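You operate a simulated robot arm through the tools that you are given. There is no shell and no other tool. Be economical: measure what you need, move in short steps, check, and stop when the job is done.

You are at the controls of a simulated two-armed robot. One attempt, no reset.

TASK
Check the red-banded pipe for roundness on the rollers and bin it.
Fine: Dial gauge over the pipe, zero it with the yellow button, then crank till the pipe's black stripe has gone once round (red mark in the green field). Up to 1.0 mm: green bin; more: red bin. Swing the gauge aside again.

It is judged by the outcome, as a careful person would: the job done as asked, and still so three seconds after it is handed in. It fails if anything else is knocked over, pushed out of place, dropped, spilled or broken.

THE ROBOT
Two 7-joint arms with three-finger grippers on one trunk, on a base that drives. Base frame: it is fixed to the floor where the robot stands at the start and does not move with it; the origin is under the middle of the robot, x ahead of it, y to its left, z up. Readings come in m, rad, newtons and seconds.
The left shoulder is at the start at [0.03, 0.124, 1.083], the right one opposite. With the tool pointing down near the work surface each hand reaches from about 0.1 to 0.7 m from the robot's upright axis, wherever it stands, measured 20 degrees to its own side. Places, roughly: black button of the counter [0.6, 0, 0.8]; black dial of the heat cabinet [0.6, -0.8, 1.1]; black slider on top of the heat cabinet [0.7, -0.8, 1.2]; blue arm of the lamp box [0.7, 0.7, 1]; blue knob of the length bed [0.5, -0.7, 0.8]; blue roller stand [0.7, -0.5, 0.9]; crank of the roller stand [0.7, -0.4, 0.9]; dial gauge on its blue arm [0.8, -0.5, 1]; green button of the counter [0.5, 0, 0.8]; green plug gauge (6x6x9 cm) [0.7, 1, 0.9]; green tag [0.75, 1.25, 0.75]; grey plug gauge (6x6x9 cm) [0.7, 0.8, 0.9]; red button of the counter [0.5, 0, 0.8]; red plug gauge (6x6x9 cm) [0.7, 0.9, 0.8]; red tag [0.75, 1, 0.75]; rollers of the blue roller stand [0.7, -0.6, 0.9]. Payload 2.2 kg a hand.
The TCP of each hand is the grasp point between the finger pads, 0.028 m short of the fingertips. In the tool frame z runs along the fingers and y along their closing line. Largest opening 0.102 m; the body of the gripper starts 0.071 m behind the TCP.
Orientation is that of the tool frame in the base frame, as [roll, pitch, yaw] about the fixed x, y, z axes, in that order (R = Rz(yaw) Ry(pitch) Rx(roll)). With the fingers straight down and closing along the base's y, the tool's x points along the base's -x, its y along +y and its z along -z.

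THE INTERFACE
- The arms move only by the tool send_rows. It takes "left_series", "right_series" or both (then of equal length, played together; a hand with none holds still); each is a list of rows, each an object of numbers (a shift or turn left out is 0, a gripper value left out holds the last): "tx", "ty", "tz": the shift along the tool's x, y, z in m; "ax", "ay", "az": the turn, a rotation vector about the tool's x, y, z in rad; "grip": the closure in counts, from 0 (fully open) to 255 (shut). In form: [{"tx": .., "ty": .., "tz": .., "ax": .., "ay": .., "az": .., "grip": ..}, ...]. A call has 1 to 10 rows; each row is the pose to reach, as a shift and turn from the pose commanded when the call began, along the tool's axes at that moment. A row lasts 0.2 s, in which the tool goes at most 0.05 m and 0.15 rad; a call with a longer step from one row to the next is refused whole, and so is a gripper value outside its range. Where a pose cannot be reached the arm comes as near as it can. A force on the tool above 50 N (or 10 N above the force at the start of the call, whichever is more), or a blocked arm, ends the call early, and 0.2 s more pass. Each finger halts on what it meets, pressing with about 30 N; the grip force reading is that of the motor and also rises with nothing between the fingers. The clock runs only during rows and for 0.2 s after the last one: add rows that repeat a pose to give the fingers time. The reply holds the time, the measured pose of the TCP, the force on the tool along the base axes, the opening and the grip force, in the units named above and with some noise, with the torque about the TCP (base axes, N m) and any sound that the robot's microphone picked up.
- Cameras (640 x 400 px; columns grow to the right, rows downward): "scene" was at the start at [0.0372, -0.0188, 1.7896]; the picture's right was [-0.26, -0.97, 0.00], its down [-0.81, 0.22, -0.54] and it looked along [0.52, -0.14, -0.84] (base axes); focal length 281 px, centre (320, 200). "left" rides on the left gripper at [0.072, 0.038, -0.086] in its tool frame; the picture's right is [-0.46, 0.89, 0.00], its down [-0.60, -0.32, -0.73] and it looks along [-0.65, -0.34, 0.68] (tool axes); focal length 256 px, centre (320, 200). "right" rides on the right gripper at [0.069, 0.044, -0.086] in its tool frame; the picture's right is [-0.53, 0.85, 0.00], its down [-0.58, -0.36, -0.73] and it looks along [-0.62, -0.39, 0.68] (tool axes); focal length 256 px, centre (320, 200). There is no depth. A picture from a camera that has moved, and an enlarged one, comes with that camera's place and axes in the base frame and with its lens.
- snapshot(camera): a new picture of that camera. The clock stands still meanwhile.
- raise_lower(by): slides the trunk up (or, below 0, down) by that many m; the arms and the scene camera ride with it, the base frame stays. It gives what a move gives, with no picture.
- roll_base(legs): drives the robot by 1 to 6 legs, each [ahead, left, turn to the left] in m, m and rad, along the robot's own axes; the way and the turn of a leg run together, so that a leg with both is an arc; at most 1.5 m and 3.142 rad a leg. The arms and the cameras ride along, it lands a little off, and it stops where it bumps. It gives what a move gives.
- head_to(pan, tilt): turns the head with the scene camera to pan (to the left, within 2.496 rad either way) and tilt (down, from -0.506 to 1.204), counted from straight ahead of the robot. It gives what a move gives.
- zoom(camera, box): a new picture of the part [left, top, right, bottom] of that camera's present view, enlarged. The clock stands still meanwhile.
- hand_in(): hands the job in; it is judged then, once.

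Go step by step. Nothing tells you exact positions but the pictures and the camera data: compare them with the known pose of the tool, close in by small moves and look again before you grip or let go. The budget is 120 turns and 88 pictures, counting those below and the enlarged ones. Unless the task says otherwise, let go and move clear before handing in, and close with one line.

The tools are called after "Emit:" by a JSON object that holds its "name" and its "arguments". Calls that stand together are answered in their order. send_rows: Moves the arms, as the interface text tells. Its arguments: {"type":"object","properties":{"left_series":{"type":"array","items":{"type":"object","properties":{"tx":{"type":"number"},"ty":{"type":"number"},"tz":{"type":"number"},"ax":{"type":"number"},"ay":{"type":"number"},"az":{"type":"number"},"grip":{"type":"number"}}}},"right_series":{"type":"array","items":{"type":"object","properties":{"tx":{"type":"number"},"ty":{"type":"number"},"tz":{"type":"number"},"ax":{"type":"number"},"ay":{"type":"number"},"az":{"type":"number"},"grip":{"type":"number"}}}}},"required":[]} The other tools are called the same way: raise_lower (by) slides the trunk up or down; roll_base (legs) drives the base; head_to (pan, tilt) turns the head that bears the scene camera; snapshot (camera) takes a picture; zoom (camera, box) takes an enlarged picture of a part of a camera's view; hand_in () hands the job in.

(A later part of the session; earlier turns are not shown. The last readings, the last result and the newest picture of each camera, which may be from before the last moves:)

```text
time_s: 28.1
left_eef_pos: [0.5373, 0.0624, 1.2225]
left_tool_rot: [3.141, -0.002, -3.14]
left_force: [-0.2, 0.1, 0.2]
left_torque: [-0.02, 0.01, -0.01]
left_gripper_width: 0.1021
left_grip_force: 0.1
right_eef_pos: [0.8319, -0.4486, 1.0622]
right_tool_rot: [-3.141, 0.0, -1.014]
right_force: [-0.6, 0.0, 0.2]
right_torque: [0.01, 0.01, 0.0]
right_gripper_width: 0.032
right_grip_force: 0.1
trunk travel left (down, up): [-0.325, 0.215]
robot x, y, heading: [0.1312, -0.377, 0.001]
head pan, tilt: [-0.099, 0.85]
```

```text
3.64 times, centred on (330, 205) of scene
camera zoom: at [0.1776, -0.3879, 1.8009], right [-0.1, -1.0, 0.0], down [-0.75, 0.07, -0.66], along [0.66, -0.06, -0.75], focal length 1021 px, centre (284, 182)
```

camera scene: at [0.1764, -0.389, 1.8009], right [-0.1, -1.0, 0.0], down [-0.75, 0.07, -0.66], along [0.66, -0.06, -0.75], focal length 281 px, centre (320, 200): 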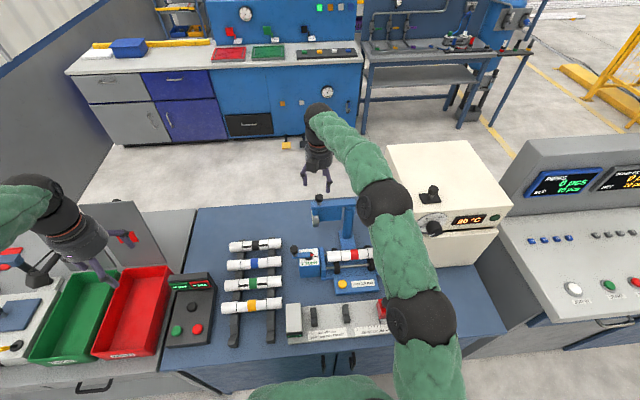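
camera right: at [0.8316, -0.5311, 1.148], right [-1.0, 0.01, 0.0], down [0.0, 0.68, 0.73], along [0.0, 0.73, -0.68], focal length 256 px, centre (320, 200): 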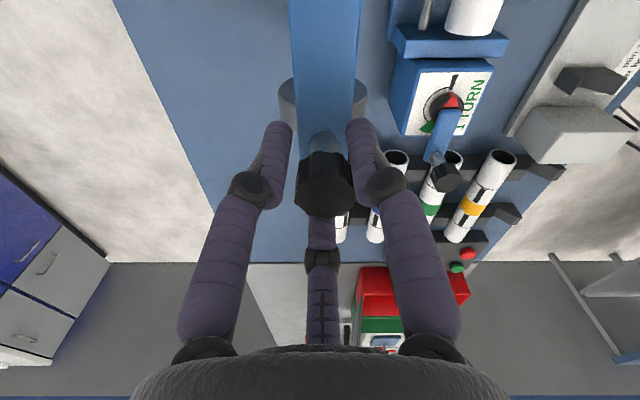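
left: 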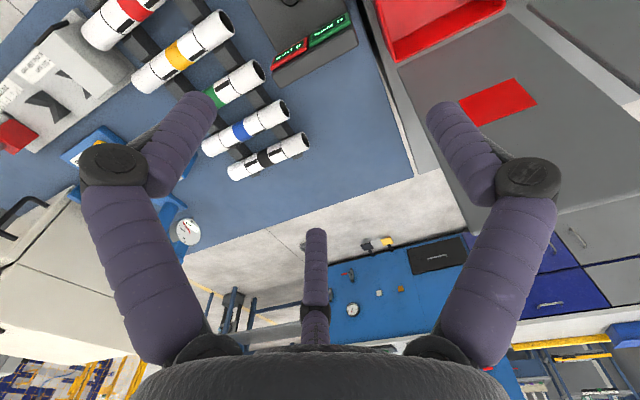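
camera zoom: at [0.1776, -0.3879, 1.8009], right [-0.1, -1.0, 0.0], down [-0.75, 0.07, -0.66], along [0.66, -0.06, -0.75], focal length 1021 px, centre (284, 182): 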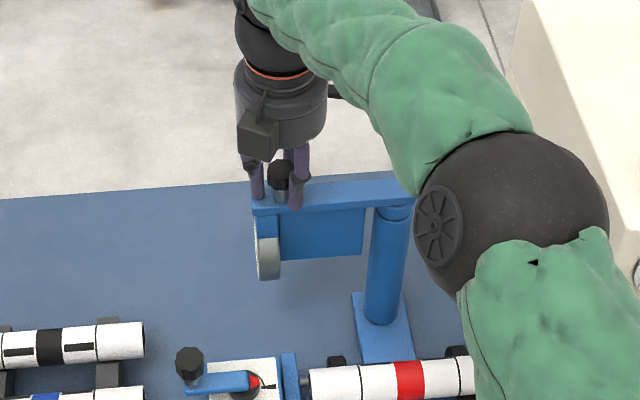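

The knob is caged between the fingers. I swing the arm along its arc, first half.

Emit:
{"name": "send_rows", "arguments": {"right_series": [{"tx": -0.0088, "ty": 0.0156}, {"tx": -0.0149, "ty": 0.0325}, {"tx": -0.0184, "ty": 0.0502}, {"tx": -0.0189, "ty": 0.0681}, {"tx": -0.0166, "ty": 0.0859}]}}

Emit:
{"name": "zoom", "arguments": {"camera": "scene", "box": [270, 150, 390, 260]}}

```text
time_s: 29.3
left_eef_pos: [0.5369, 0.0609, 1.2236]
left_tool_rot: [-3.141, 0.001, -3.141]
left_force: [0.3, 0.5, -0.6]
left_torque: [0.02, 0.0, 0.02]
left_gripper_width: 0.102
left_grip_force: 0.2
right_eef_pos: [0.7504, -0.4797, 1.0634]
right_tool_rot: [3.141, 0.0, -1.013]
right_force: [-1.1, 1.9, 1.7]
right_torque: [0.06, -0.01, 0.05]
right_gripper_width: 0.0327
right_grip_force: 0.1
trunk travel left (down, up): [-0.325, 0.215]
robot x, y, heading: [0.126, -0.3806, 0.004]
head pan, tilt: [-0.099, 0.85]
```

```text
3.64 times, centred on (330, 205) of scene
camera zoom: at [0.1769, -0.3881, 1.8009], right [-0.1, -1.0, 0.0], down [-0.75, 0.07, -0.66], along [0.66, -0.06, -0.75], focal length 1021 px, centre (284, 182)
```

zoom: 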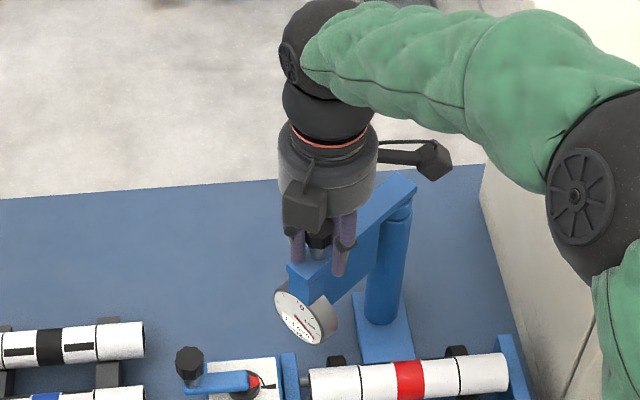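

Works; the dial will face the robot. Second half.

Emit:
{"name": "send_rows", "arguments": {"right_series": [{"tx": 0.0052, "ty": 0.0172}, {"tx": 0.0131, "ty": 0.0334}, {"tx": 0.0234, "ty": 0.0481}, {"tx": 0.0359, "ty": 0.0609}, {"tx": 0.0504, "ty": 0.0716}, {"tx": 0.0504, "ty": 0.0716}]}}

Emit:
{"name": "zoom", "arguments": {"camera": "scene", "box": [270, 170, 390, 280]}}

Emit:
{"name": "snapshot", "arguments": {"camera": "right"}}

```text
time_s: 30.7
left_eef_pos: [0.5372, 0.0622, 1.2239]
left_tool_rot: [3.141, -0.002, 3.141]
left_force: [0.2, 0.1, 0.2]
left_torque: [-0.02, 0.0, -0.04]
left_gripper_width: 0.1021
left_grip_force: 0.0
right_eef_pos: [0.7176, -0.5624, 1.0628]
right_tool_rot: [3.139, 0.001, -1.014]
right_force: [-0.2, 0.0, -0.7]
right_torque: [-0.01, -0.01, 0.0]
right_gripper_width: 0.0324
right_grip_force: 0.1
trunk travel left (down, up): [-0.325, 0.215]
robot x, y, heading: [0.131, -0.3769, -0.001]
head pan, tilt: [-0.099, 0.85]
```

```text
3.64 times, centred on (330, 225) of scene
camera zoom: at [0.1778, -0.3877, 1.8009], right [-0.1, -1.0, 0.0], down [-0.75, 0.07, -0.66], along [0.66, -0.07, -0.75], focal length 1021 px, centre (284, 109)
```

zoom: 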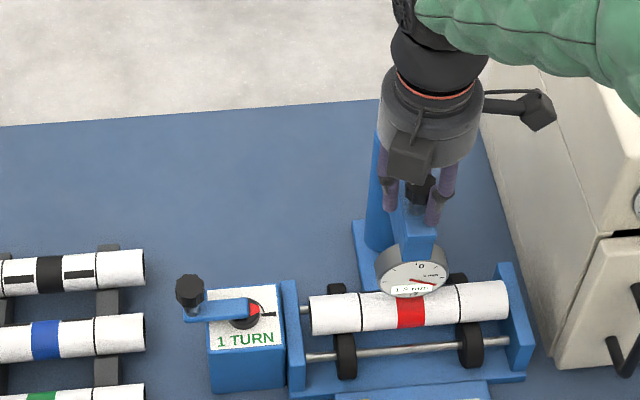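

```text
48 pictures are left
camera right: at [0.7168, -0.6428, 1.148], right [-1.0, 0.01, 0.0], down [0.0, 0.68, 0.73], along [0.0, 0.73, -0.68], focal length 256 px, centre (320, 200)
```

right: 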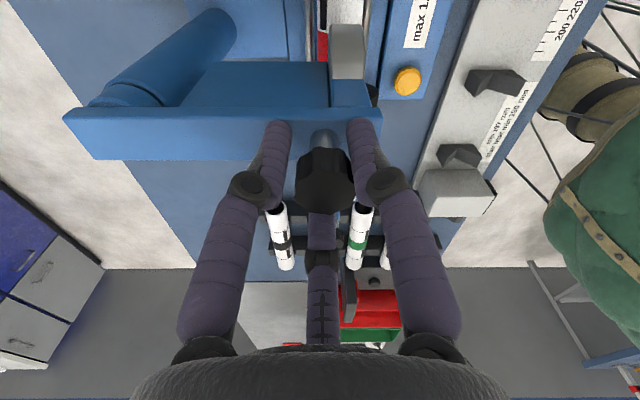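

Emit:
{"name": "zoom", "arguments": {"camera": "scene", "box": [315, 210, 375, 265]}}

```text
7.27 times, centred on (345, 238) of scene
camera zoom: at [0.1778, -0.3877, 1.8009], right [-0.1, -1.0, 0.0], down [-0.75, 0.07, -0.66], along [0.66, -0.07, -0.75], focal length 2042 px, centre (138, -73)
```

zoom: 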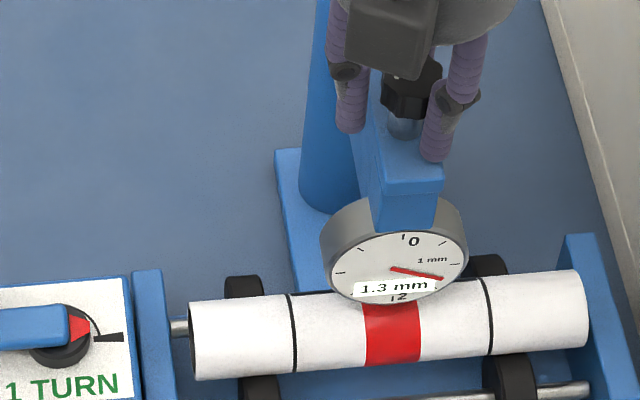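

The dial is live over the pipe, reading 1.3 mm. I open, rise clear, and move back above the yellow button at about (0.611, -0.513, 0.831), tilting the hand back to stay clear of the dial.

Emit:
{"name": "send_rows", "arguments": {"right_series": [{"grip": 60}, {"grip": 60}, {"tz": -0.04, "grip": 60}, {"tz": -0.08, "grip": 60}, {"tz": -0.11, "grip": 60}]}}

Emit:
{"name": "zoom", "arguments": {"camera": "scene", "box": [270, 190, 390, 300]}}

```text
time_s: 31.9
left_eef_pos: [0.5372, 0.063, 1.2232]
left_tool_rot: [3.141, 0.0, -3.138]
left_force: [-0.9, -0.4, 0.5]
left_torque: [0.01, -0.01, 0.02]
left_gripper_width: 0.1019
left_grip_force: 0.0
right_eef_pos: [0.7166, -0.5612, 1.1742]
right_tool_rot: [3.14, 0.0, -1.012]
right_force: [-0.1, 0.5, 0.3]
right_torque: [0.02, -0.02, 0.01]
right_gripper_width: 0.0779
right_grip_force: 0.0
trunk travel left (down, up): [-0.325, 0.215]
robot x, y, heading: [0.1261, -0.3758, 0.003]
head pan, tilt: [-0.099, 0.85]
```

```text
3.64 times, centred on (330, 245) of scene
camera zoom: at [0.1769, -0.3878, 1.8009], right [-0.1, -1.0, 0.0], down [-0.75, 0.07, -0.66], along [0.66, -0.06, -0.75], focal length 1021 px, centre (284, 36)
```

zoom: 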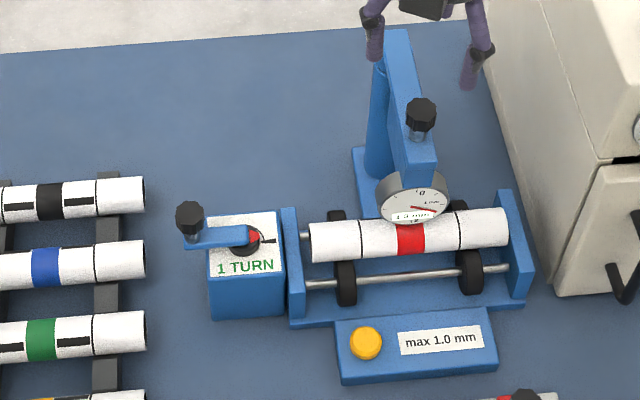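

The gauge is in place. Now to above the yellow button with closed, tilted fingers.

Emit:
{"name": "send_rows", "arguments": {"right_series": [{"tx": -0.032, "ty": 0.0215, "ax": 0.1, "ay": 0.062, "grip": 255}, {"tx": -0.064, "ty": 0.043, "ax": 0.2, "ay": 0.124}, {"tx": -0.0969, "ty": 0.0645, "ax": 0.3, "ay": 0.186}, {"tx": -0.0969, "ty": 0.0645, "tz": 0.045, "ax": 0.34, "ay": 0.21}, {"tx": -0.0969, "ty": 0.0645, "tz": 0.09, "ax": 0.34, "ay": 0.21}, {"tx": -0.0969, "ty": 0.0645, "tz": 0.135, "ax": 0.34, "ay": 0.21}, {"tx": -0.0969, "ty": 0.0645, "tz": 0.18, "ax": 0.34, "ay": 0.21}, {"tx": -0.0969, "ty": 0.0645, "tz": 0.225, "ax": 0.34, "ay": 0.21}, {"tx": -0.0969, "ty": 0.0645, "tz": 0.26, "ax": 0.34, "ay": 0.21}, {"tx": -0.0969, "ty": 0.0645, "tz": 0.26, "ax": 0.34, "ay": 0.21}]}}

Emit:
{"name": "snapshot", "arguments": {"camera": "right"}}

Emit:
{"name": "zoom", "arguments": {"camera": "scene", "box": [270, 190, 390, 300]}}

```text
time_s: 34.1
left_eef_pos: [0.5371, 0.0612, 1.2235]
left_tool_rot: [3.141, -0.002, -3.14]
left_force: [0.6, 0.4, 0.9]
left_torque: [-0.01, -0.03, 0.01]
left_gripper_width: 0.102
left_grip_force: 0.1
right_eef_pos: [0.6098, -0.5124, 0.9123]
right_tool_rot: [-2.798, -0.205, -1.048]
right_force: [0.3, 0.8, -0.3]
right_torque: [0.03, -0.03, 0.01]
right_gripper_width: 0.0022
right_grip_force: 30.0
trunk travel left (down, up): [-0.325, 0.215]
robot x, y, heading: [0.1308, -0.3819, 0.003]
head pan, tilt: [-0.099, 0.85]
```

```text
45 pictures are left
camera right: at [0.5765, -0.5946, 0.9909], right [-0.92, 0.01, -0.39], down [-0.28, 0.68, 0.68], along [0.27, 0.73, -0.63], focal length 256 px, centre (320, 200)
```

right: 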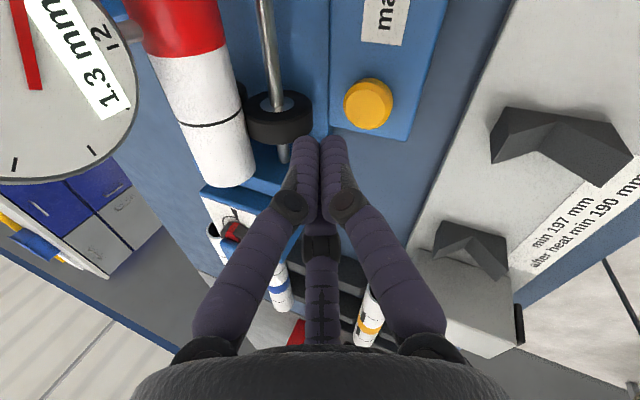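

```text
3.64 times, centred on (330, 245) of scene
camera zoom: at [0.177, -0.3879, 1.8009], right [-0.1, -1.0, 0.0], down [-0.75, 0.07, -0.66], along [0.66, -0.06, -0.75], focal length 1021 px, centre (284, 36)
```

zoom: 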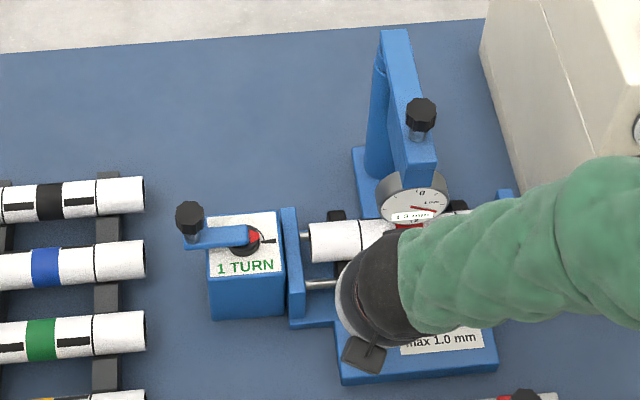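

Button is at (0.610, -0.515). I press it straight down and come back.

Emit:
{"name": "send_rows", "arguments": {"right_series": [{"tx": -0.006, "ty": 0.012, "tz": 0.019}, {"tx": -0.0116, "ty": 0.0242, "tz": 0.0376}, {"tx": -0.0131, "ty": 0.0267, "tz": 0.0445}, {"tx": -0.0146, "ty": 0.0292, "tz": 0.0514}, {"tx": -0.0146, "ty": 0.0292, "tz": 0.0514}]}}

Emit:
{"name": "snapshot", "arguments": {"camera": "right"}}

```text
time_s: 35.3
left_eef_pos: [0.5341, 0.0631, 1.2227]
left_tool_rot: [3.14, 0.003, -3.14]
left_force: [-0.5, 0.0, 0.3]
left_torque: [-0.04, -0.03, -0.02]
left_gripper_width: 0.102
left_grip_force: 0.1
right_eef_pos: [0.6025, -0.5165, 0.8573]
right_tool_rot: [-2.79, -0.21, -1.051]
right_force: [-2.6, 2.6, 32.5]
right_torque: [-0.09, 0.14, 0.18]
right_gripper_width: 0.0019
right_grip_force: 30.3
trunk travel left (down, up): [-0.325, 0.215]
robot x, y, heading: [0.1298, -0.3821, 0.002]
head pan, tilt: [-0.099, 0.85]
heard: click
```

```text
43 pictures are left
camera right: at [0.5676, -0.5976, 0.9349], right [-0.92, 0.01, -0.4], down [-0.29, 0.68, 0.67], along [0.27, 0.73, -0.62], focal length 256 px, centre (320, 200)
```

right: 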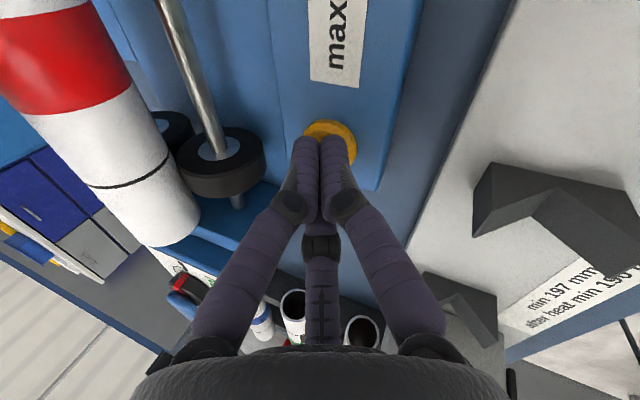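

Click heard. I back off upward and read the dial.

Emit:
{"name": "send_rows", "arguments": {"right_series": [{"tx": 0.0052, "ty": -0.0084, "tz": -0.032}, {"tx": 0.0103, "ty": -0.0168, "tz": -0.064}, {"tx": 0.0155, "ty": -0.0252, "tz": -0.0961}, {"tx": 0.0233, "ty": -0.038, "tz": -0.144}, {"tx": 0.031, "ty": -0.05, "tz": -0.19}]}}

Emit:
{"name": "zoom", "arguments": {"camera": "scene", "box": [295, 215, 385, 300]}}

Emit:
{"name": "snapshot", "arguments": {"camera": "right"}}

```text
refused: row 4 steps farther than a row can; nothing moved
```

```text
4.71 times, centred on (340, 258) of scene
camera zoom: at [0.1743, -0.3867, 1.8013], right [-0.1, -1.0, 0.0], down [-0.75, 0.07, -0.66], along [0.66, -0.07, -0.75], focal length 1321 px, centre (226, -71)
```

zoom: 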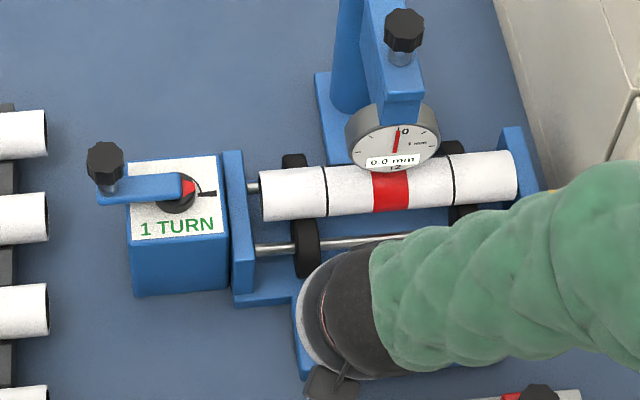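

```text
41 pictures are left
camera right: at [0.5676, -0.5976, 0.9349], right [-0.92, 0.01, -0.4], down [-0.29, 0.68, 0.67], along [0.27, 0.73, -0.62], focal length 256 px, centre (320, 200)
```

right: 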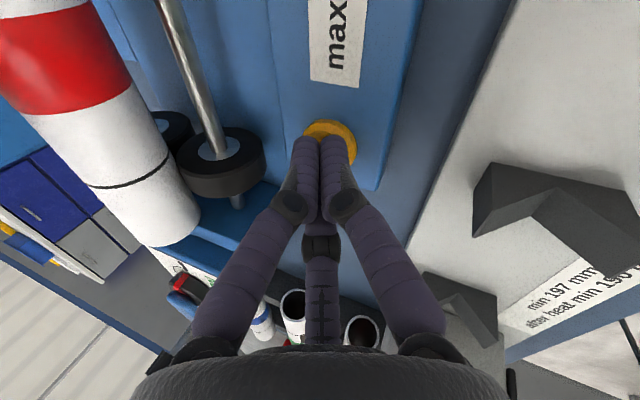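

The dial shows 0.0 mm. I repeat the retreat with shorter steps.

Emit:
{"name": "send_rows", "arguments": {"right_series": [{"tx": 0.0052, "ty": -0.0084, "tz": -0.032}, {"tx": 0.0103, "ty": -0.0168, "tz": -0.064}, {"tx": 0.0155, "ty": -0.0252, "tz": -0.0961}, {"tx": 0.0222, "ty": -0.036, "tz": -0.137}, {"tx": 0.0289, "ty": -0.047, "tz": -0.178}]}}

Emit:
{"name": "zoom", "arguments": {"camera": "scene", "box": [275, 225, 335, 280]}}

```text
time_s: 36.5
left_eef_pos: [0.5377, 0.0634, 1.223]
left_tool_rot: [-3.14, 0.0, -3.14]
left_force: [0.5, -0.5, 0.4]
left_torque: [0.0, 0.01, -0.03]
left_gripper_width: 0.1023
left_grip_force: 0.0
right_eef_pos: [0.582, -0.5157, 1.0388]
right_tool_rot: [-2.8, -0.205, -1.046]
right_force: [0.2, 0.5, 0.0]
right_torque: [0.0, 0.02, -0.01]
right_gripper_width: 0.0022
right_grip_force: 30.4
trunk travel left (down, up): [-0.325, 0.215]
robot x, y, heading: [0.1317, -0.3783, 0.004]
head pan, tilt: [-0.099, 0.85]
```

```text
7.27 times, centred on (305, 252) of scene
camera zoom: at [0.1772, -0.3879, 1.8009], right [-0.1, -1.0, 0.0], down [-0.75, 0.07, -0.66], along [0.66, -0.06, -0.75], focal length 2042 px, centre (429, -182)
```

zoom: 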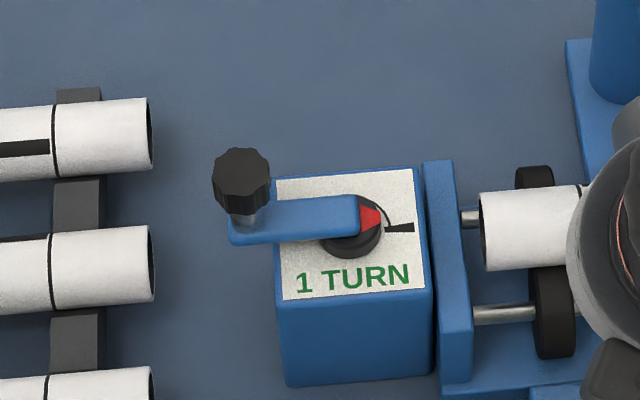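

Crank knob top is near (0.701, -0.348, 0.946), hub near (0.695, -0.398). I bring the hand upright again and over to the crank.

Emit:
{"name": "send_rows", "arguments": {"right_series": [{"tx": -0.0161, "ty": -0.0376, "tz": 0.0055, "ax": -0.09, "ay": -0.055}, {"tx": -0.0323, "ty": -0.0751, "tz": 0.0109, "ax": -0.18, "ay": -0.11, "grip": 60}, {"tx": -0.0484, "ty": -0.1127, "tz": 0.0164, "ax": -0.27, "ay": -0.165}, {"tx": -0.0646, "ty": -0.1502, "tz": 0.0218, "ax": -0.34, "ay": -0.21}, {"tx": -0.0807, "ty": -0.1878, "tz": 0.0273, "ax": -0.34, "ay": -0.21}, {"tx": -0.0807, "ty": -0.1878, "tz": 0.0273, "ax": -0.34, "ay": -0.21}]}}

Emit:
{"name": "send_rows", "arguments": {"right_series": [{"az": 0.15}, {"az": 0.3}, {"az": 0.45}, {"az": 0.6}, {"az": 0.75}, {"az": 0.9}, {"az": 1.035}, {"az": 1.035}]}}

Emit:
{"name": "snapshot", "arguments": {"camera": "right"}}

```text
time_s: 37.9
left_eef_pos: [0.5369, 0.0611, 1.224]
left_tool_rot: [-3.141, 0.002, -3.141]
left_force: [-0.1, -0.2, -1.0]
left_torque: [0.04, -0.02, 0.02]
left_gripper_width: 0.1019
left_grip_force: 0.0
right_eef_pos: [0.7005, -0.3476, 1.0594]
right_tool_rot: [-3.141, 0.001, -1.011]
right_force: [0.9, -0.6, -0.2]
right_torque: [-0.01, -0.03, 0.0]
right_gripper_width: 0.0781
right_grip_force: 0.1
trunk travel left (down, up): [-0.325, 0.215]
robot x, y, heading: [0.1274, -0.3788, 0.003]
head pan, tilt: [-0.099, 0.85]
```

```text
time_s: 39.7
left_eef_pos: [0.5379, 0.0625, 1.2239]
left_tool_rot: [-3.141, 0.0, -3.139]
left_force: [-0.2, 0.4, -0.5]
left_torque: [0.03, 0.02, -0.01]
left_gripper_width: 0.102
left_grip_force: 0.0
right_eef_pos: [0.7, -0.3475, 1.059]
right_tool_rot: [-3.141, 0.0, -2.051]
right_force: [-0.3, 0.3, 0.5]
right_torque: [-0.03, -0.01, -0.02]
right_gripper_width: 0.0781
right_grip_force: 0.0
trunk travel left (down, up): [-0.325, 0.215]
robot x, y, heading: [0.1306, -0.3792, 0.002]
head pan, tilt: [-0.099, 0.85]
```

```text
39 pictures are left
camera right: at [0.6298, -0.3894, 1.1445], right [-0.5, 0.86, 0.0], down [0.59, 0.34, 0.73], along [0.63, 0.37, -0.68], focal length 256 px, centre (320, 200)
```

right: 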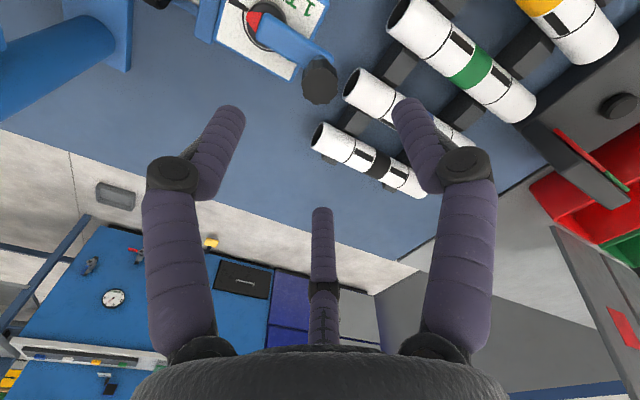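

The knob sits exactly below the hand. I lower onto it and close loosely.

Emit:
{"name": "send_rows", "arguments": {"right_series": [{"tz": 0.04}, {"tz": 0.08}, {"tz": 0.115}, {"tz": 0.115, "grip": 150}, {"tz": 0.115, "grip": 178}, {"tz": 0.115, "grip": 178}]}}

Emit:
{"name": "snapshot", "arguments": {"camera": "right"}}

Emit:
{"name": "zoom", "arguments": {"camera": "scene", "box": [275, 205, 365, 290]}}

```text
time_s: 41.1
left_eef_pos: [0.5369, 0.0634, 1.2225]
left_tool_rot: [-3.141, 0.0, -3.14]
left_force: [0.7, 0.1, -0.7]
left_torque: [-0.01, -0.02, -0.03]
left_gripper_width: 0.1019
left_grip_force: 0.1
right_eef_pos: [0.7013, -0.3488, 0.9446]
right_tool_rot: [-3.141, 0.0, -2.048]
right_force: [0.0, 0.2, 0.2]
right_torque: [0.01, -0.02, -0.01]
right_gripper_width: 0.031
right_grip_force: 0.0
trunk travel left (down, up): [-0.325, 0.215]
robot x, y, heading: [0.1355, -0.3857, 0.003]
head pan, tilt: [-0.099, 0.85]
```

```text
38 pictures are left
camera right: at [0.6301, -0.39, 1.0291], right [-0.51, 0.86, 0.0], down [0.59, 0.34, 0.73], along [0.63, 0.37, -0.68], focal length 256 px, centre (320, 200)
```

right: 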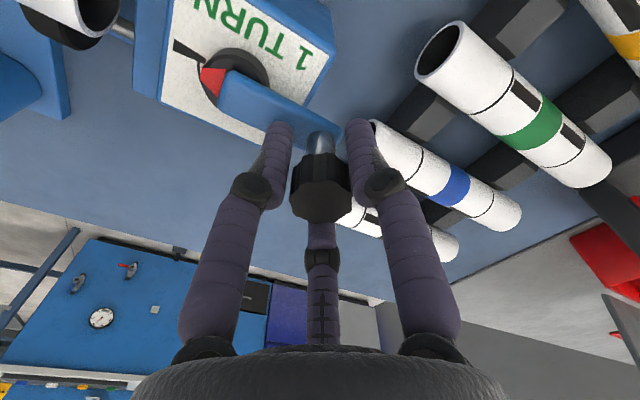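

```text
4.71 times, centred on (320, 248) of scene
camera zoom: at [0.1775, -0.3879, 1.8009], right [-0.1, -1.0, 0.0], down [-0.75, 0.07, -0.66], along [0.66, -0.06, -0.75], focal length 1321 px, centre (320, -24)
```

zoom: 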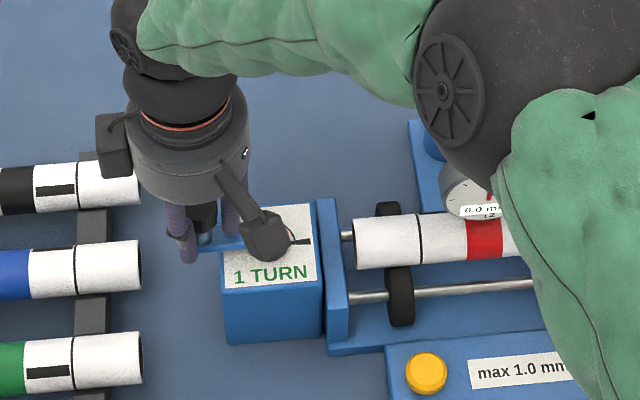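

I start cranking slowly counter-clockwise (seen from above; the drawn arc leaves the start tick towards +x), and check after 60°.

Emit:
{"name": "send_rows", "arguments": {"right_series": [{"tx": 0.0075, "ty": 0.0107}, {"tx": 0.0174, "ty": 0.0191}, {"tx": 0.0293, "ty": 0.0247}, {"tx": 0.0422, "ty": 0.0269}]}}

Emit:
{"name": "snapshot", "arguments": {"camera": "right"}}

Emit:
{"name": "zoom", "arguments": {"camera": "scene", "box": [275, 205, 365, 290]}}

```text
time_s: 42.1
left_eef_pos: [0.5386, 0.0613, 1.2236]
left_tool_rot: [-3.141, 0.001, -3.141]
left_force: [-0.1, 0.7, 0.3]
left_torque: [0.01, -0.02, 0.01]
left_gripper_width: 0.1019
left_grip_force: 0.1
right_eef_pos: [0.6574, -0.373, 0.9443]
right_tool_rot: [-3.141, 0.001, -2.046]
right_force: [0.7, -0.6, -0.1]
right_torque: [-0.01, 0.01, 0.0]
right_gripper_width: 0.0309
right_grip_force: 0.1
trunk travel left (down, up): [-0.325, 0.215]
robot x, y, heading: [0.1302, -0.3808, 0.002]
head pan, tilt: [-0.099, 0.85]
```

```text
36 pictures are left
camera right: at [0.5864, -0.4152, 1.0297], right [-0.51, 0.86, 0.0], down [0.59, 0.34, 0.73], along [0.63, 0.37, -0.68], focal length 256 px, centre (320, 200)
```

right: 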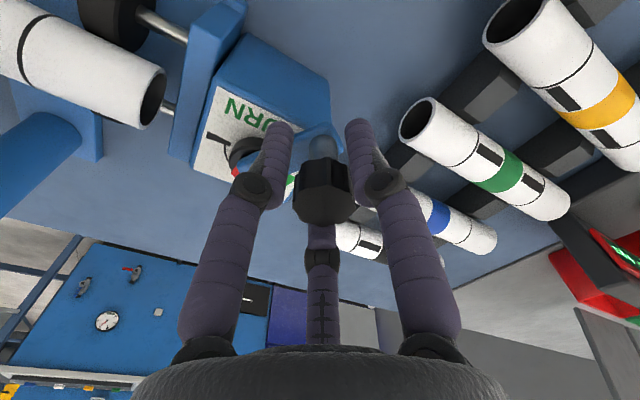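

```text
4.71 times, centred on (320, 248) of scene
camera zoom: at [0.1774, -0.3882, 1.8009], right [-0.1, -1.0, 0.0], down [-0.75, 0.07, -0.66], along [0.66, -0.06, -0.75], focal length 1321 px, centre (320, -24)
```

zoom: 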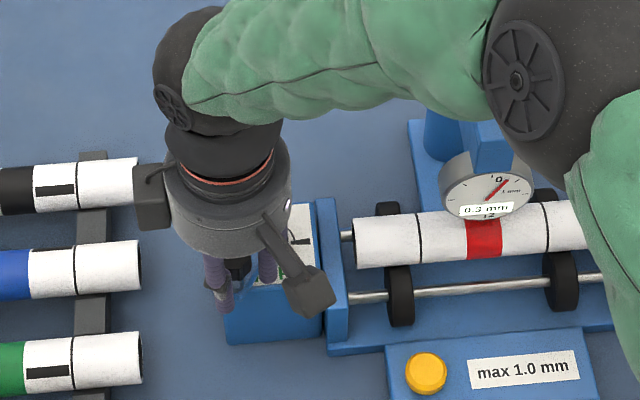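

Cranking works; dial moved to 0.3 mm. Continue to 120°.

Emit:
{"name": "send_rows", "arguments": {"right_series": [{"tx": 0.013, "ty": -0.0012}, {"tx": 0.0252, "ty": -0.0056}, {"tx": 0.0359, "ty": -0.0131}, {"tx": 0.0443, "ty": -0.0231}]}}

Emit:
{"name": "zoom", "arguments": {"camera": "scene", "box": [285, 205, 375, 290]}}

Emit:
{"name": "snapshot", "arguments": {"camera": "right"}}

```text
time_s: 43.1
left_eef_pos: [0.5375, 0.0623, 1.2234]
left_tool_rot: [3.141, -0.002, 3.142]
left_force: [0.0, -0.6, -0.4]
left_torque: [-0.01, 0.01, 0.02]
left_gripper_width: 0.102
left_grip_force: 0.1
right_eef_pos: [0.6551, -0.4238, 0.9435]
right_tool_rot: [3.138, -0.004, -2.047]
right_force: [-10.1, -3.6, 1.2]
right_torque: [0.08, 0.06, 0.12]
right_gripper_width: 0.036
right_grip_force: 4.1
trunk travel left (down, up): [-0.325, 0.215]
robot x, y, heading: [0.1289, -0.3816, 0.005]
head pan, tilt: [-0.099, 0.85]
```

```text
4.71 times, centred on (330, 248) of scene
camera zoom: at [0.176, -0.3888, 1.8009], right [-0.1, -1.0, 0.0], down [-0.75, 0.07, -0.66], along [0.66, -0.06, -0.75], focal length 1321 px, centre (273, -24)
```

zoom: 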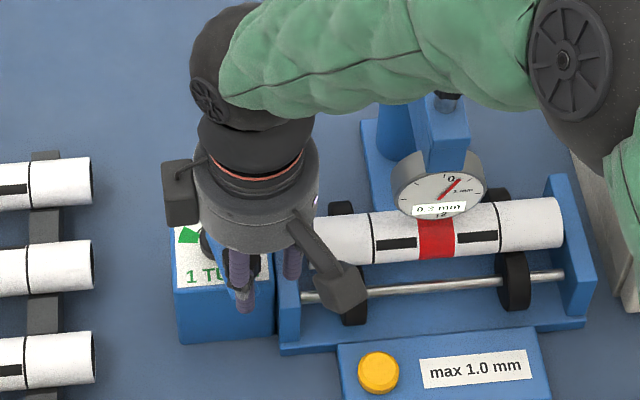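

```text
33 pictures are left
camera right: at [0.5842, -0.4654, 1.0294], right [-0.51, 0.86, 0.0], down [0.59, 0.35, 0.73], along [0.63, 0.37, -0.69], focal length 256 px, centre (320, 200)
```

right: 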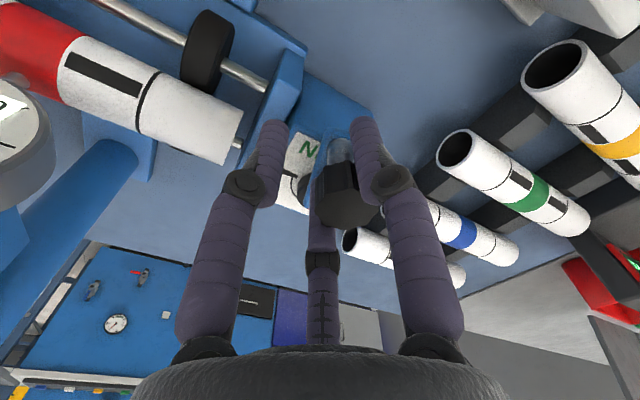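

The stripe is now facing the robot, and I see something green on the card. I let go and rise to see the card properly.

Emit:
{"name": "send_rows", "arguments": {"right_series": [{"grip": 60}, {"grip": 60}, {"tz": -0.04}, {"tz": -0.08}, {"tz": -0.12}, {"tz": -0.15, "tx": 0.03, "ty": 0.03}]}}

Emit:
{"name": "zoom", "arguments": {"camera": "scene", "box": [285, 225, 345, 280]}}

Emit:
{"name": "snapshot", "arguments": {"camera": "right"}}

```text
refused: row 6 steps farther than a row can; nothing moved
```

```text
7.27 times, centred on (315, 252) of scene
camera zoom: at [0.176, -0.3888, 1.8009], right [-0.1, -1.0, 0.0], down [-0.75, 0.07, -0.66], along [0.66, -0.06, -0.75], focal length 2042 px, centre (356, -182)
```

zoom: 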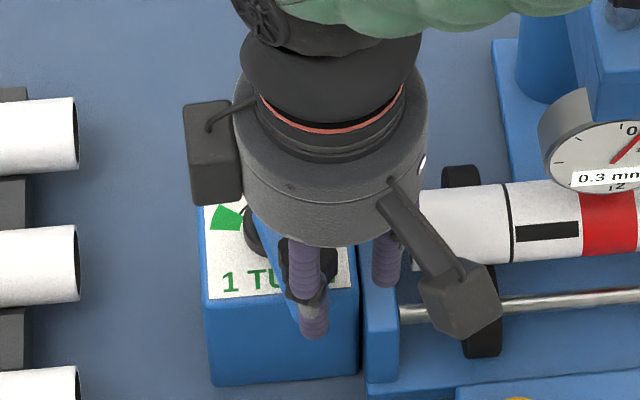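

```text
31 pictures are left
camera right: at [0.5842, -0.4654, 1.0294], right [-0.51, 0.86, 0.0], down [0.59, 0.35, 0.73], along [0.63, 0.37, -0.69], focal length 256 px, centre (320, 200)
```

right: 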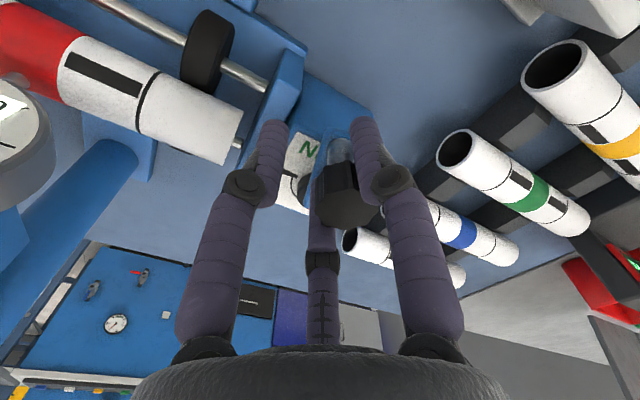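

Emit:
{"name": "send_rows", "arguments": {"right_series": [{"grip": 60}, {"grip": 60}, {"tz": -0.04}, {"tz": -0.08}, {"tz": -0.12}, {"tz": -0.15, "tx": 0.02, "ty": 0.02}]}}

Emit:
{"name": "zoom", "arguments": {"camera": "scene", "box": [285, 225, 345, 280]}}

```text
time_s: 44.5
left_eef_pos: [0.5371, 0.0608, 1.224]
left_tool_rot: [3.141, 0.0, 3.141]
left_force: [0.2, 0.5, 0.7]
left_torque: [-0.03, -0.04, -0.04]
left_gripper_width: 0.1021
left_grip_force: 0.1
right_eef_pos: [0.6268, -0.4334, 1.0946]
right_tool_rot: [3.139, 0.0, -2.046]
right_force: [0.3, -0.9, 0.3]
right_torque: [0.0, -0.02, 0.0]
right_gripper_width: 0.0781
right_grip_force: 0.0
trunk travel left (down, up): [-0.325, 0.215]
robot x, y, heading: [0.1295, -0.3818, 0.003]
head pan, tilt: [-0.099, 0.85]
```

```text
7.27 times, centred on (315, 252) of scene
camera zoom: at [0.1749, -0.3888, 1.801], right [-0.1, -1.0, 0.0], down [-0.75, 0.07, -0.66], along [0.66, -0.06, -0.75], focal length 2042 px, centre (356, -182)
```

zoom: 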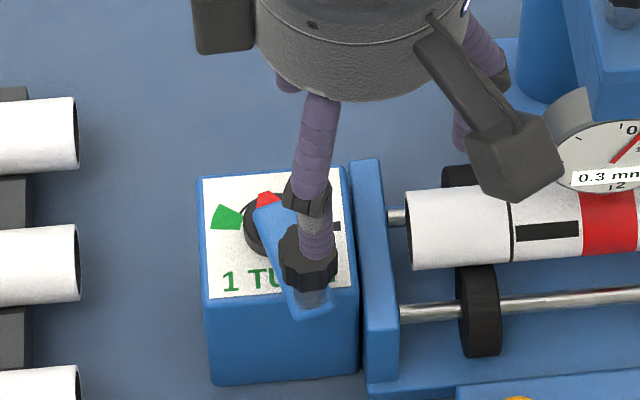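

Emit:
{"name": "snapshot", "arguments": {"camera": "right"}}

```text
29 pictures are left
camera right: at [0.5567, -0.4746, 1.1799], right [-0.51, 0.86, 0.0], down [0.59, 0.34, 0.73], along [0.63, 0.37, -0.68], focal length 256 px, centre (320, 200)
```

right: 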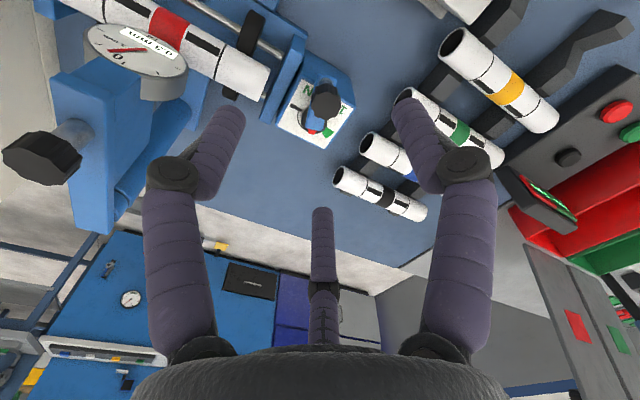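

The geometry is consistent: hub (0.7025, -0.3985), radius 0.0505, handle now at about 195°, and the knob had slipped sideways in the loose cage. I go back down on it with a snugger grip and turn the red mark to the green field (handle ~250°), then check the stripe.

Emit:
{"name": "send_rows", "arguments": {"right_series": [{"tx": -0.0318, "ty": -0.0139, "tz": 0.03}, {"tx": -0.0318, "ty": -0.0139, "tz": 0.07}, {"tx": -0.0318, "ty": -0.0139, "tz": 0.11}, {"tx": -0.0318, "ty": -0.0139, "tz": 0.149}, {"tx": -0.0318, "ty": -0.0139, "tz": 0.149, "grip": 150}, {"tx": -0.0318, "ty": -0.0139, "tz": 0.149, "grip": 195}, {"tx": -0.0318, "ty": -0.0139, "tz": 0.149, "grip": 195}]}}

Emit:
{"name": "send_rows", "arguments": {"right_series": [{"tx": 0.0057, "ty": -0.0067}, {"tx": 0.0107, "ty": -0.0139}, {"tx": 0.0138, "ty": -0.0222}, {"tx": 0.0161, "ty": -0.0305}, {"tx": 0.0162, "ty": -0.0437}]}}

Emit:
{"name": "zoom", "arguments": {"camera": "scene", "box": [285, 210, 375, 285]}}

```text
time_s: 46.1
left_eef_pos: [0.5369, 0.0625, 1.2234]
left_tool_rot: [3.141, 0.0, -3.14]
left_force: [-0.3, -1.1, 0.5]
left_torque: [-0.02, 0.03, -0.02]
left_gripper_width: 0.1022
left_grip_force: 0.0
right_eef_pos: [0.6566, -0.4085, 0.9455]
right_tool_rot: [3.14, 0.001, -2.048]
right_force: [-3.2, -1.4, 0.6]
right_torque: [0.2, -0.31, 0.04]
right_gripper_width: 0.0292
right_grip_force: 45.1
trunk travel left (down, up): [-0.325, 0.215]
robot x, y, heading: [0.1271, -0.3821, -0.002]
head pan, tilt: [-0.099, 0.85]
```

```text
time_s: 47.3
left_eef_pos: [0.5392, 0.0625, 1.2229]
left_tool_rot: [-3.141, -0.001, -3.141]
left_force: [0.3, -0.6, -0.2]
left_torque: [-0.01, 0.01, 0.0]
left_gripper_width: 0.1022
left_grip_force: 0.0
right_eef_pos: [0.6923, -0.4449, 0.9481]
right_tool_rot: [-3.134, 0.005, -2.05]
right_force: [2.8, -6.9, 0.3]
right_torque: [-0.12, -0.07, -0.15]
right_gripper_width: 0.0299
right_grip_force: 33.9
trunk travel left (down, up): [-0.325, 0.215]
robot x, y, heading: [0.1306, -0.3799, -0.001]
head pan, tilt: [-0.099, 0.85]
```

```text
5.33 times, centred on (330, 248) of scene
camera zoom: at [0.1788, -0.3882, 1.8009], right [-0.1, -1.0, 0.0], down [-0.75, 0.07, -0.66], along [0.66, -0.06, -0.75], focal length 1498 px, centre (267, -53)
```

zoom: 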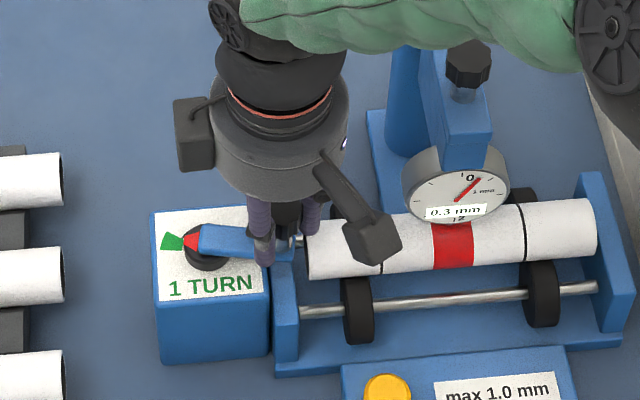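

The red mark now points at the green field, dial shows 0.3 mm. I release, rise and check closely.

Emit:
{"name": "send_rows", "arguments": {"right_series": [{"grip": 60}, {"grip": 60}, {"tz": -0.04}, {"tz": -0.08}, {"tz": -0.12}, {"tz": -0.16}]}}

Emit:
{"name": "zoom", "arguments": {"camera": "scene", "box": [300, 230, 340, 265]}}

Emit:
{"name": "zoom", "arguments": {"camera": "scene", "box": [320, 215, 385, 275]}}

```text
time_s: 48.7
left_eef_pos: [0.5373, 0.0621, 1.2233]
left_tool_rot: [-3.142, 0.001, -3.141]
left_force: [-0.4, -0.3, -0.2]
left_torque: [-0.01, 0.01, 0.01]
left_gripper_width: 0.1018
left_grip_force: 0.1
right_eef_pos: [0.6889, -0.4431, 1.1048]
right_tool_rot: [-3.14, 0.0, -2.047]
right_force: [0.7, 0.4, -0.4]
right_torque: [0.02, 0.0, 0.03]
right_gripper_width: 0.0783
right_grip_force: 0.2
trunk travel left (down, up): [-0.325, 0.215]
robot x, y, heading: [0.1264, -0.3776, 0.001]
head pan, tilt: [-0.099, 0.85]
```

```text
11.43 times, centred on (320, 248) of scene
camera zoom: at [0.1769, -0.3879, 1.8009], right [-0.1, -1.0, 0.0], down [-0.75, 0.07, -0.66], along [0.66, -0.06, -0.75], focal length 3209 px, centre (320, -343)
```

zoom: 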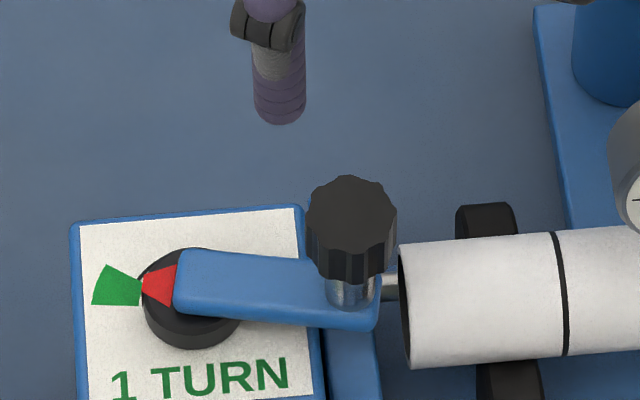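

```text
6.67 times, centred on (352, 245) of scene
camera zoom: at [0.1769, -0.3879, 1.8009], right [-0.1, -1.0, 0.0], down [-0.75, 0.07, -0.66], along [0.66, -0.06, -0.75], focal length 1872 px, centre (103, -100)
```

zoom: 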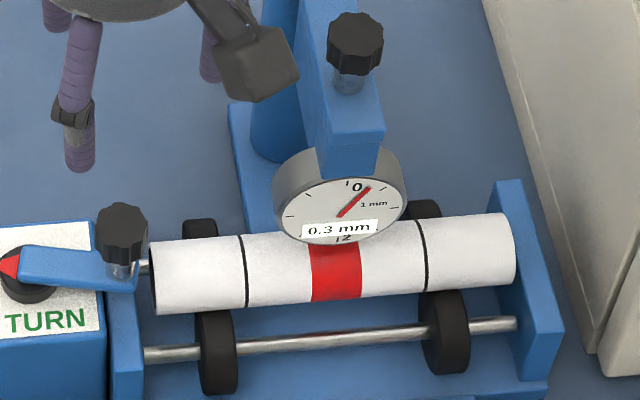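

The red mark is in the green field, and the dial holds 0.3 mm, within 1.0 mm, so the green bin. I rise and go to the gauge knob, turning the hand back so the camera also shows the pipe's stripe.

Emit:
{"name": "send_rows", "arguments": {"right_series": [{"tz": -0.04}, {"tz": -0.07, "az": -0.15}, {"tz": -0.07, "az": -0.3, "tx": 0.019, "ty": -0.016}, {"tz": -0.07, "az": -0.45, "tx": 0.038, "ty": -0.031}, {"tz": -0.07, "az": -0.6, "tx": 0.057, "ty": -0.047}, {"tz": -0.07, "az": -0.75, "tx": 0.076, "ty": -0.063}, {"tz": -0.07, "az": -0.9, "tx": 0.0937, "ty": -0.078}, {"tz": -0.07, "az": -1.035, "tx": 0.0937, "ty": -0.078}, {"tz": -0.07, "az": -1.035, "tx": 0.0937, "ty": -0.078}]}}

Emit:
{"name": "snapshot", "arguments": {"camera": "right"}}

```text
time_s: 50.7
left_eef_pos: [0.5372, 0.0615, 1.2236]
left_tool_rot: [-3.141, -0.004, -3.14]
left_force: [0.1, -1.4, -0.3]
left_torque: [0.03, 0.02, 0.03]
left_gripper_width: 0.1021
left_grip_force: 0.1
right_eef_pos: [0.7146, -0.5632, 1.1753]
right_tool_rot: [-3.141, 0.002, -1.011]
right_force: [0.3, -0.4, -1.1]
right_torque: [0.01, 0.01, 0.02]
right_gripper_width: 0.0781
right_grip_force: 0.1
trunk travel left (down, up): [-0.325, 0.215]
robot x, y, heading: [0.1319, -0.3789, -0.002]
head pan, tilt: [-0.099, 0.85]
```

```text
25 pictures are left
camera right: at [0.7148, -0.6452, 1.2606], right [-1.0, 0.0, 0.0], down [0.0, 0.68, 0.73], along [0.0, 0.73, -0.68], focal length 256 px, centre (320, 200)
```

right: 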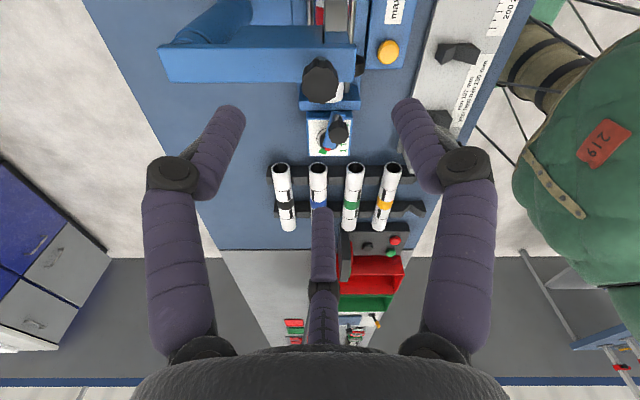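

Emit:
{"name": "zoom", "arguments": {"camera": "right", "box": [260, 0, 400, 160]}}

```text
2.50 times, centred on (330, 80) of right
camera zoom: at [0.7148, -0.6452, 1.2606], right [-1.0, 0.0, 0.0], down [0.0, 0.68, 0.73], along [0.0, 0.73, -0.68], focal length 640 px, centre (295, 500)
```

zoom: 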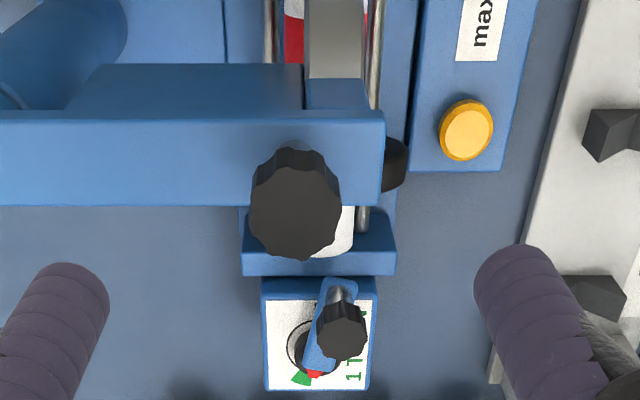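

The mark is in the green field as seen from above too. Now down onto the gauge knob and close.

Emit:
{"name": "send_rows", "arguments": {"right_series": [{"tz": 0.04}, {"tz": 0.08}, {"tz": 0.112}, {"tz": 0.112, "grip": 150}, {"tz": 0.112, "grip": 190}, {"tz": 0.112, "grip": 190}]}}

Emit:
{"name": "send_rows", "arguments": {"right_series": [{"tx": -0.0145, "ty": -0.0107}, {"tx": -0.027, "ty": -0.0235}, {"tx": -0.0373, "ty": -0.0382}, {"tx": -0.0452, "ty": -0.0544}, {"tx": -0.0504, "ty": -0.0716}, {"tx": -0.0527, "ty": -0.0894}, {"tx": -0.0522, "ty": -0.1073}, {"tx": -0.0487, "ty": -0.125}, {"tx": -0.0426, "ty": -0.1419}, {"tx": -0.0338, "ty": -0.1575}]}}

Emit:
{"name": "zoom", "arguments": {"camera": "scene", "box": [270, 160, 390, 270]}}

```text
time_s: 52.1
left_eef_pos: [0.5381, 0.0618, 1.2229]
left_tool_rot: [-3.142, -0.002, -3.141]
left_force: [0.2, -0.5, -0.2]
left_torque: [0.01, 0.02, 0.01]
left_gripper_width: 0.1021
left_grip_force: 0.1
right_eef_pos: [0.7163, -0.5627, 1.0634]
right_tool_rot: [-3.141, 0.0, -1.013]
right_force: [-1.0, 0.0, -0.2]
right_torque: [0.04, -0.01, -0.02]
right_gripper_width: 0.0266
right_grip_force: 0.8
trunk travel left (down, up): [-0.325, 0.215]
robot x, y, heading: [0.1301, -0.38, 0.002]
head pan, tilt: [-0.099, 0.85]
```

```text
time_s: 54.3
left_eef_pos: [0.5363, 0.0628, 1.223]
left_tool_rot: [3.14, 0.0, -3.14]
left_force: [-0.3, 0.0, 0.4]
left_torque: [0.02, -0.01, 0.02]
left_gripper_width: 0.1022
left_grip_force: 0.0
right_eef_pos: [0.8308, -0.4495, 1.0634]
right_tool_rot: [3.141, -0.001, -1.013]
right_force: [1.0, 2.9, -1.6]
right_torque: [0.05, 0.04, 0.01]
right_gripper_width: 0.0274
right_grip_force: 1.3
trunk travel left (down, up): [-0.325, 0.215]
robot x, y, heading: [0.1338, -0.3788, -0.0]
head pan, tilt: [-0.099, 0.85]
```

```text
3.64 times, centred on (330, 215) of scene
camera zoom: at [0.178, -0.3868, 1.8009], right [-0.1, -1.0, 0.0], down [-0.75, 0.07, -0.66], along [0.66, -0.07, -0.75], focal length 1021 px, centre (284, 146)
```

zoom: 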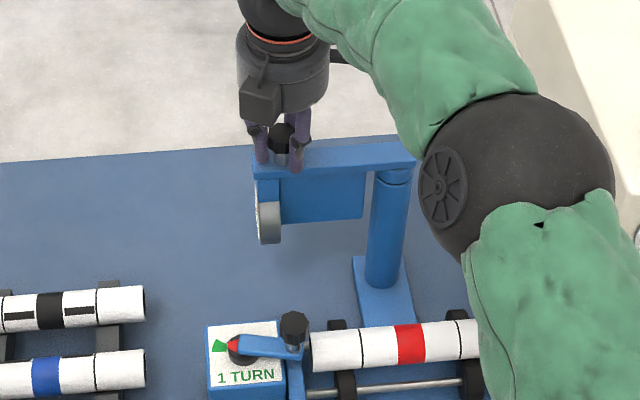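

The gauge is swung aside again. I open, rise and go back over the pipe.

Emit:
{"name": "send_rows", "arguments": {"right_series": [{"grip": 60}, {"grip": 60}, {"tz": -0.04}, {"tz": -0.08}, {"tz": -0.11}, {"tx": 0.006, "ty": 0.035, "tz": -0.11}, {"tx": 0.012, "ty": 0.07, "tz": -0.11}, {"tx": 0.018, "ty": 0.105, "tz": -0.11}, {"tx": 0.024, "ty": 0.14, "tz": -0.11}, {"tx": 0.0296, "ty": 0.1749, "tz": -0.11}]}}

Emit:
{"name": "send_rows", "arguments": {"right_series": [{"tz": 0.04}, {"tz": 0.08}, {"tz": 0.12}, {"tz": 0.16}, {"tz": 0.2}, {"tz": 0.22}, {"tz": 0.22}]}}

Emit:
{"name": "snapshot", "arguments": {"camera": "right"}}

```text
time_s: 56.5
left_eef_pos: [0.5362, 0.061, 1.2244]
left_tool_rot: [-3.14, -0.001, -3.141]
left_force: [-0.1, 0.4, 0.2]
left_torque: [0.01, -0.05, 0.04]
left_gripper_width: 0.102
left_grip_force: 0.0
right_eef_pos: [0.6976, -0.569, 1.1722]
right_tool_rot: [3.142, 0.002, -1.013]
right_force: [0.6, -0.3, 0.9]
right_torque: [0.0, -0.01, 0.03]
right_gripper_width: 0.0781
right_grip_force: 0.1
trunk travel left (down, up): [-0.325, 0.215]
robot x, y, heading: [0.1311, -0.3813, 0.001]
head pan, tilt: [-0.099, 0.85]
```

```text
time_s: 58.1
left_eef_pos: [0.5376, 0.0612, 1.2229]
left_tool_rot: [-3.14, 0.0, -3.141]
left_force: [0.1, -0.3, -0.1]
left_torque: [-0.01, 0.0, 0.03]
left_gripper_width: 0.102
left_grip_force: 0.1
right_eef_pos: [0.6965, -0.5697, 0.9517]
right_tool_rot: [-3.141, 0.001, -1.014]
right_force: [0.5, -0.3, -0.2]
right_torque: [0.0, -0.02, -0.02]
right_gripper_width: 0.078
right_grip_force: 0.0
trunk travel left (down, up): [-0.325, 0.215]
robot x, y, heading: [0.1281, -0.3793, 0.006]
head pan, tilt: [-0.099, 0.85]
```

```text
22 pictures are left
camera right: at [0.6962, -0.6509, 1.0373], right [-1.0, 0.01, 0.0], down [0.0, 0.68, 0.73], along [0.0, 0.73, -0.68], focal length 256 px, centre (320, 200)
```

right: 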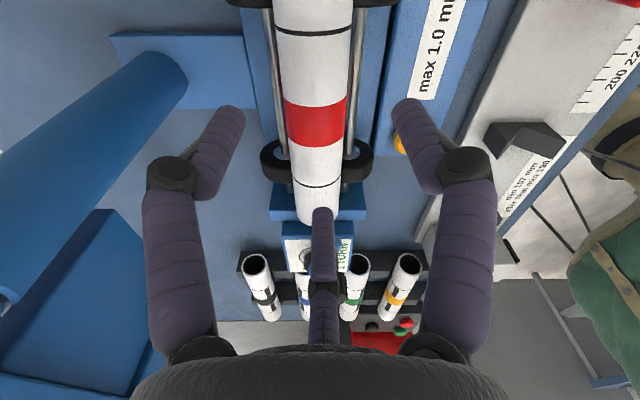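

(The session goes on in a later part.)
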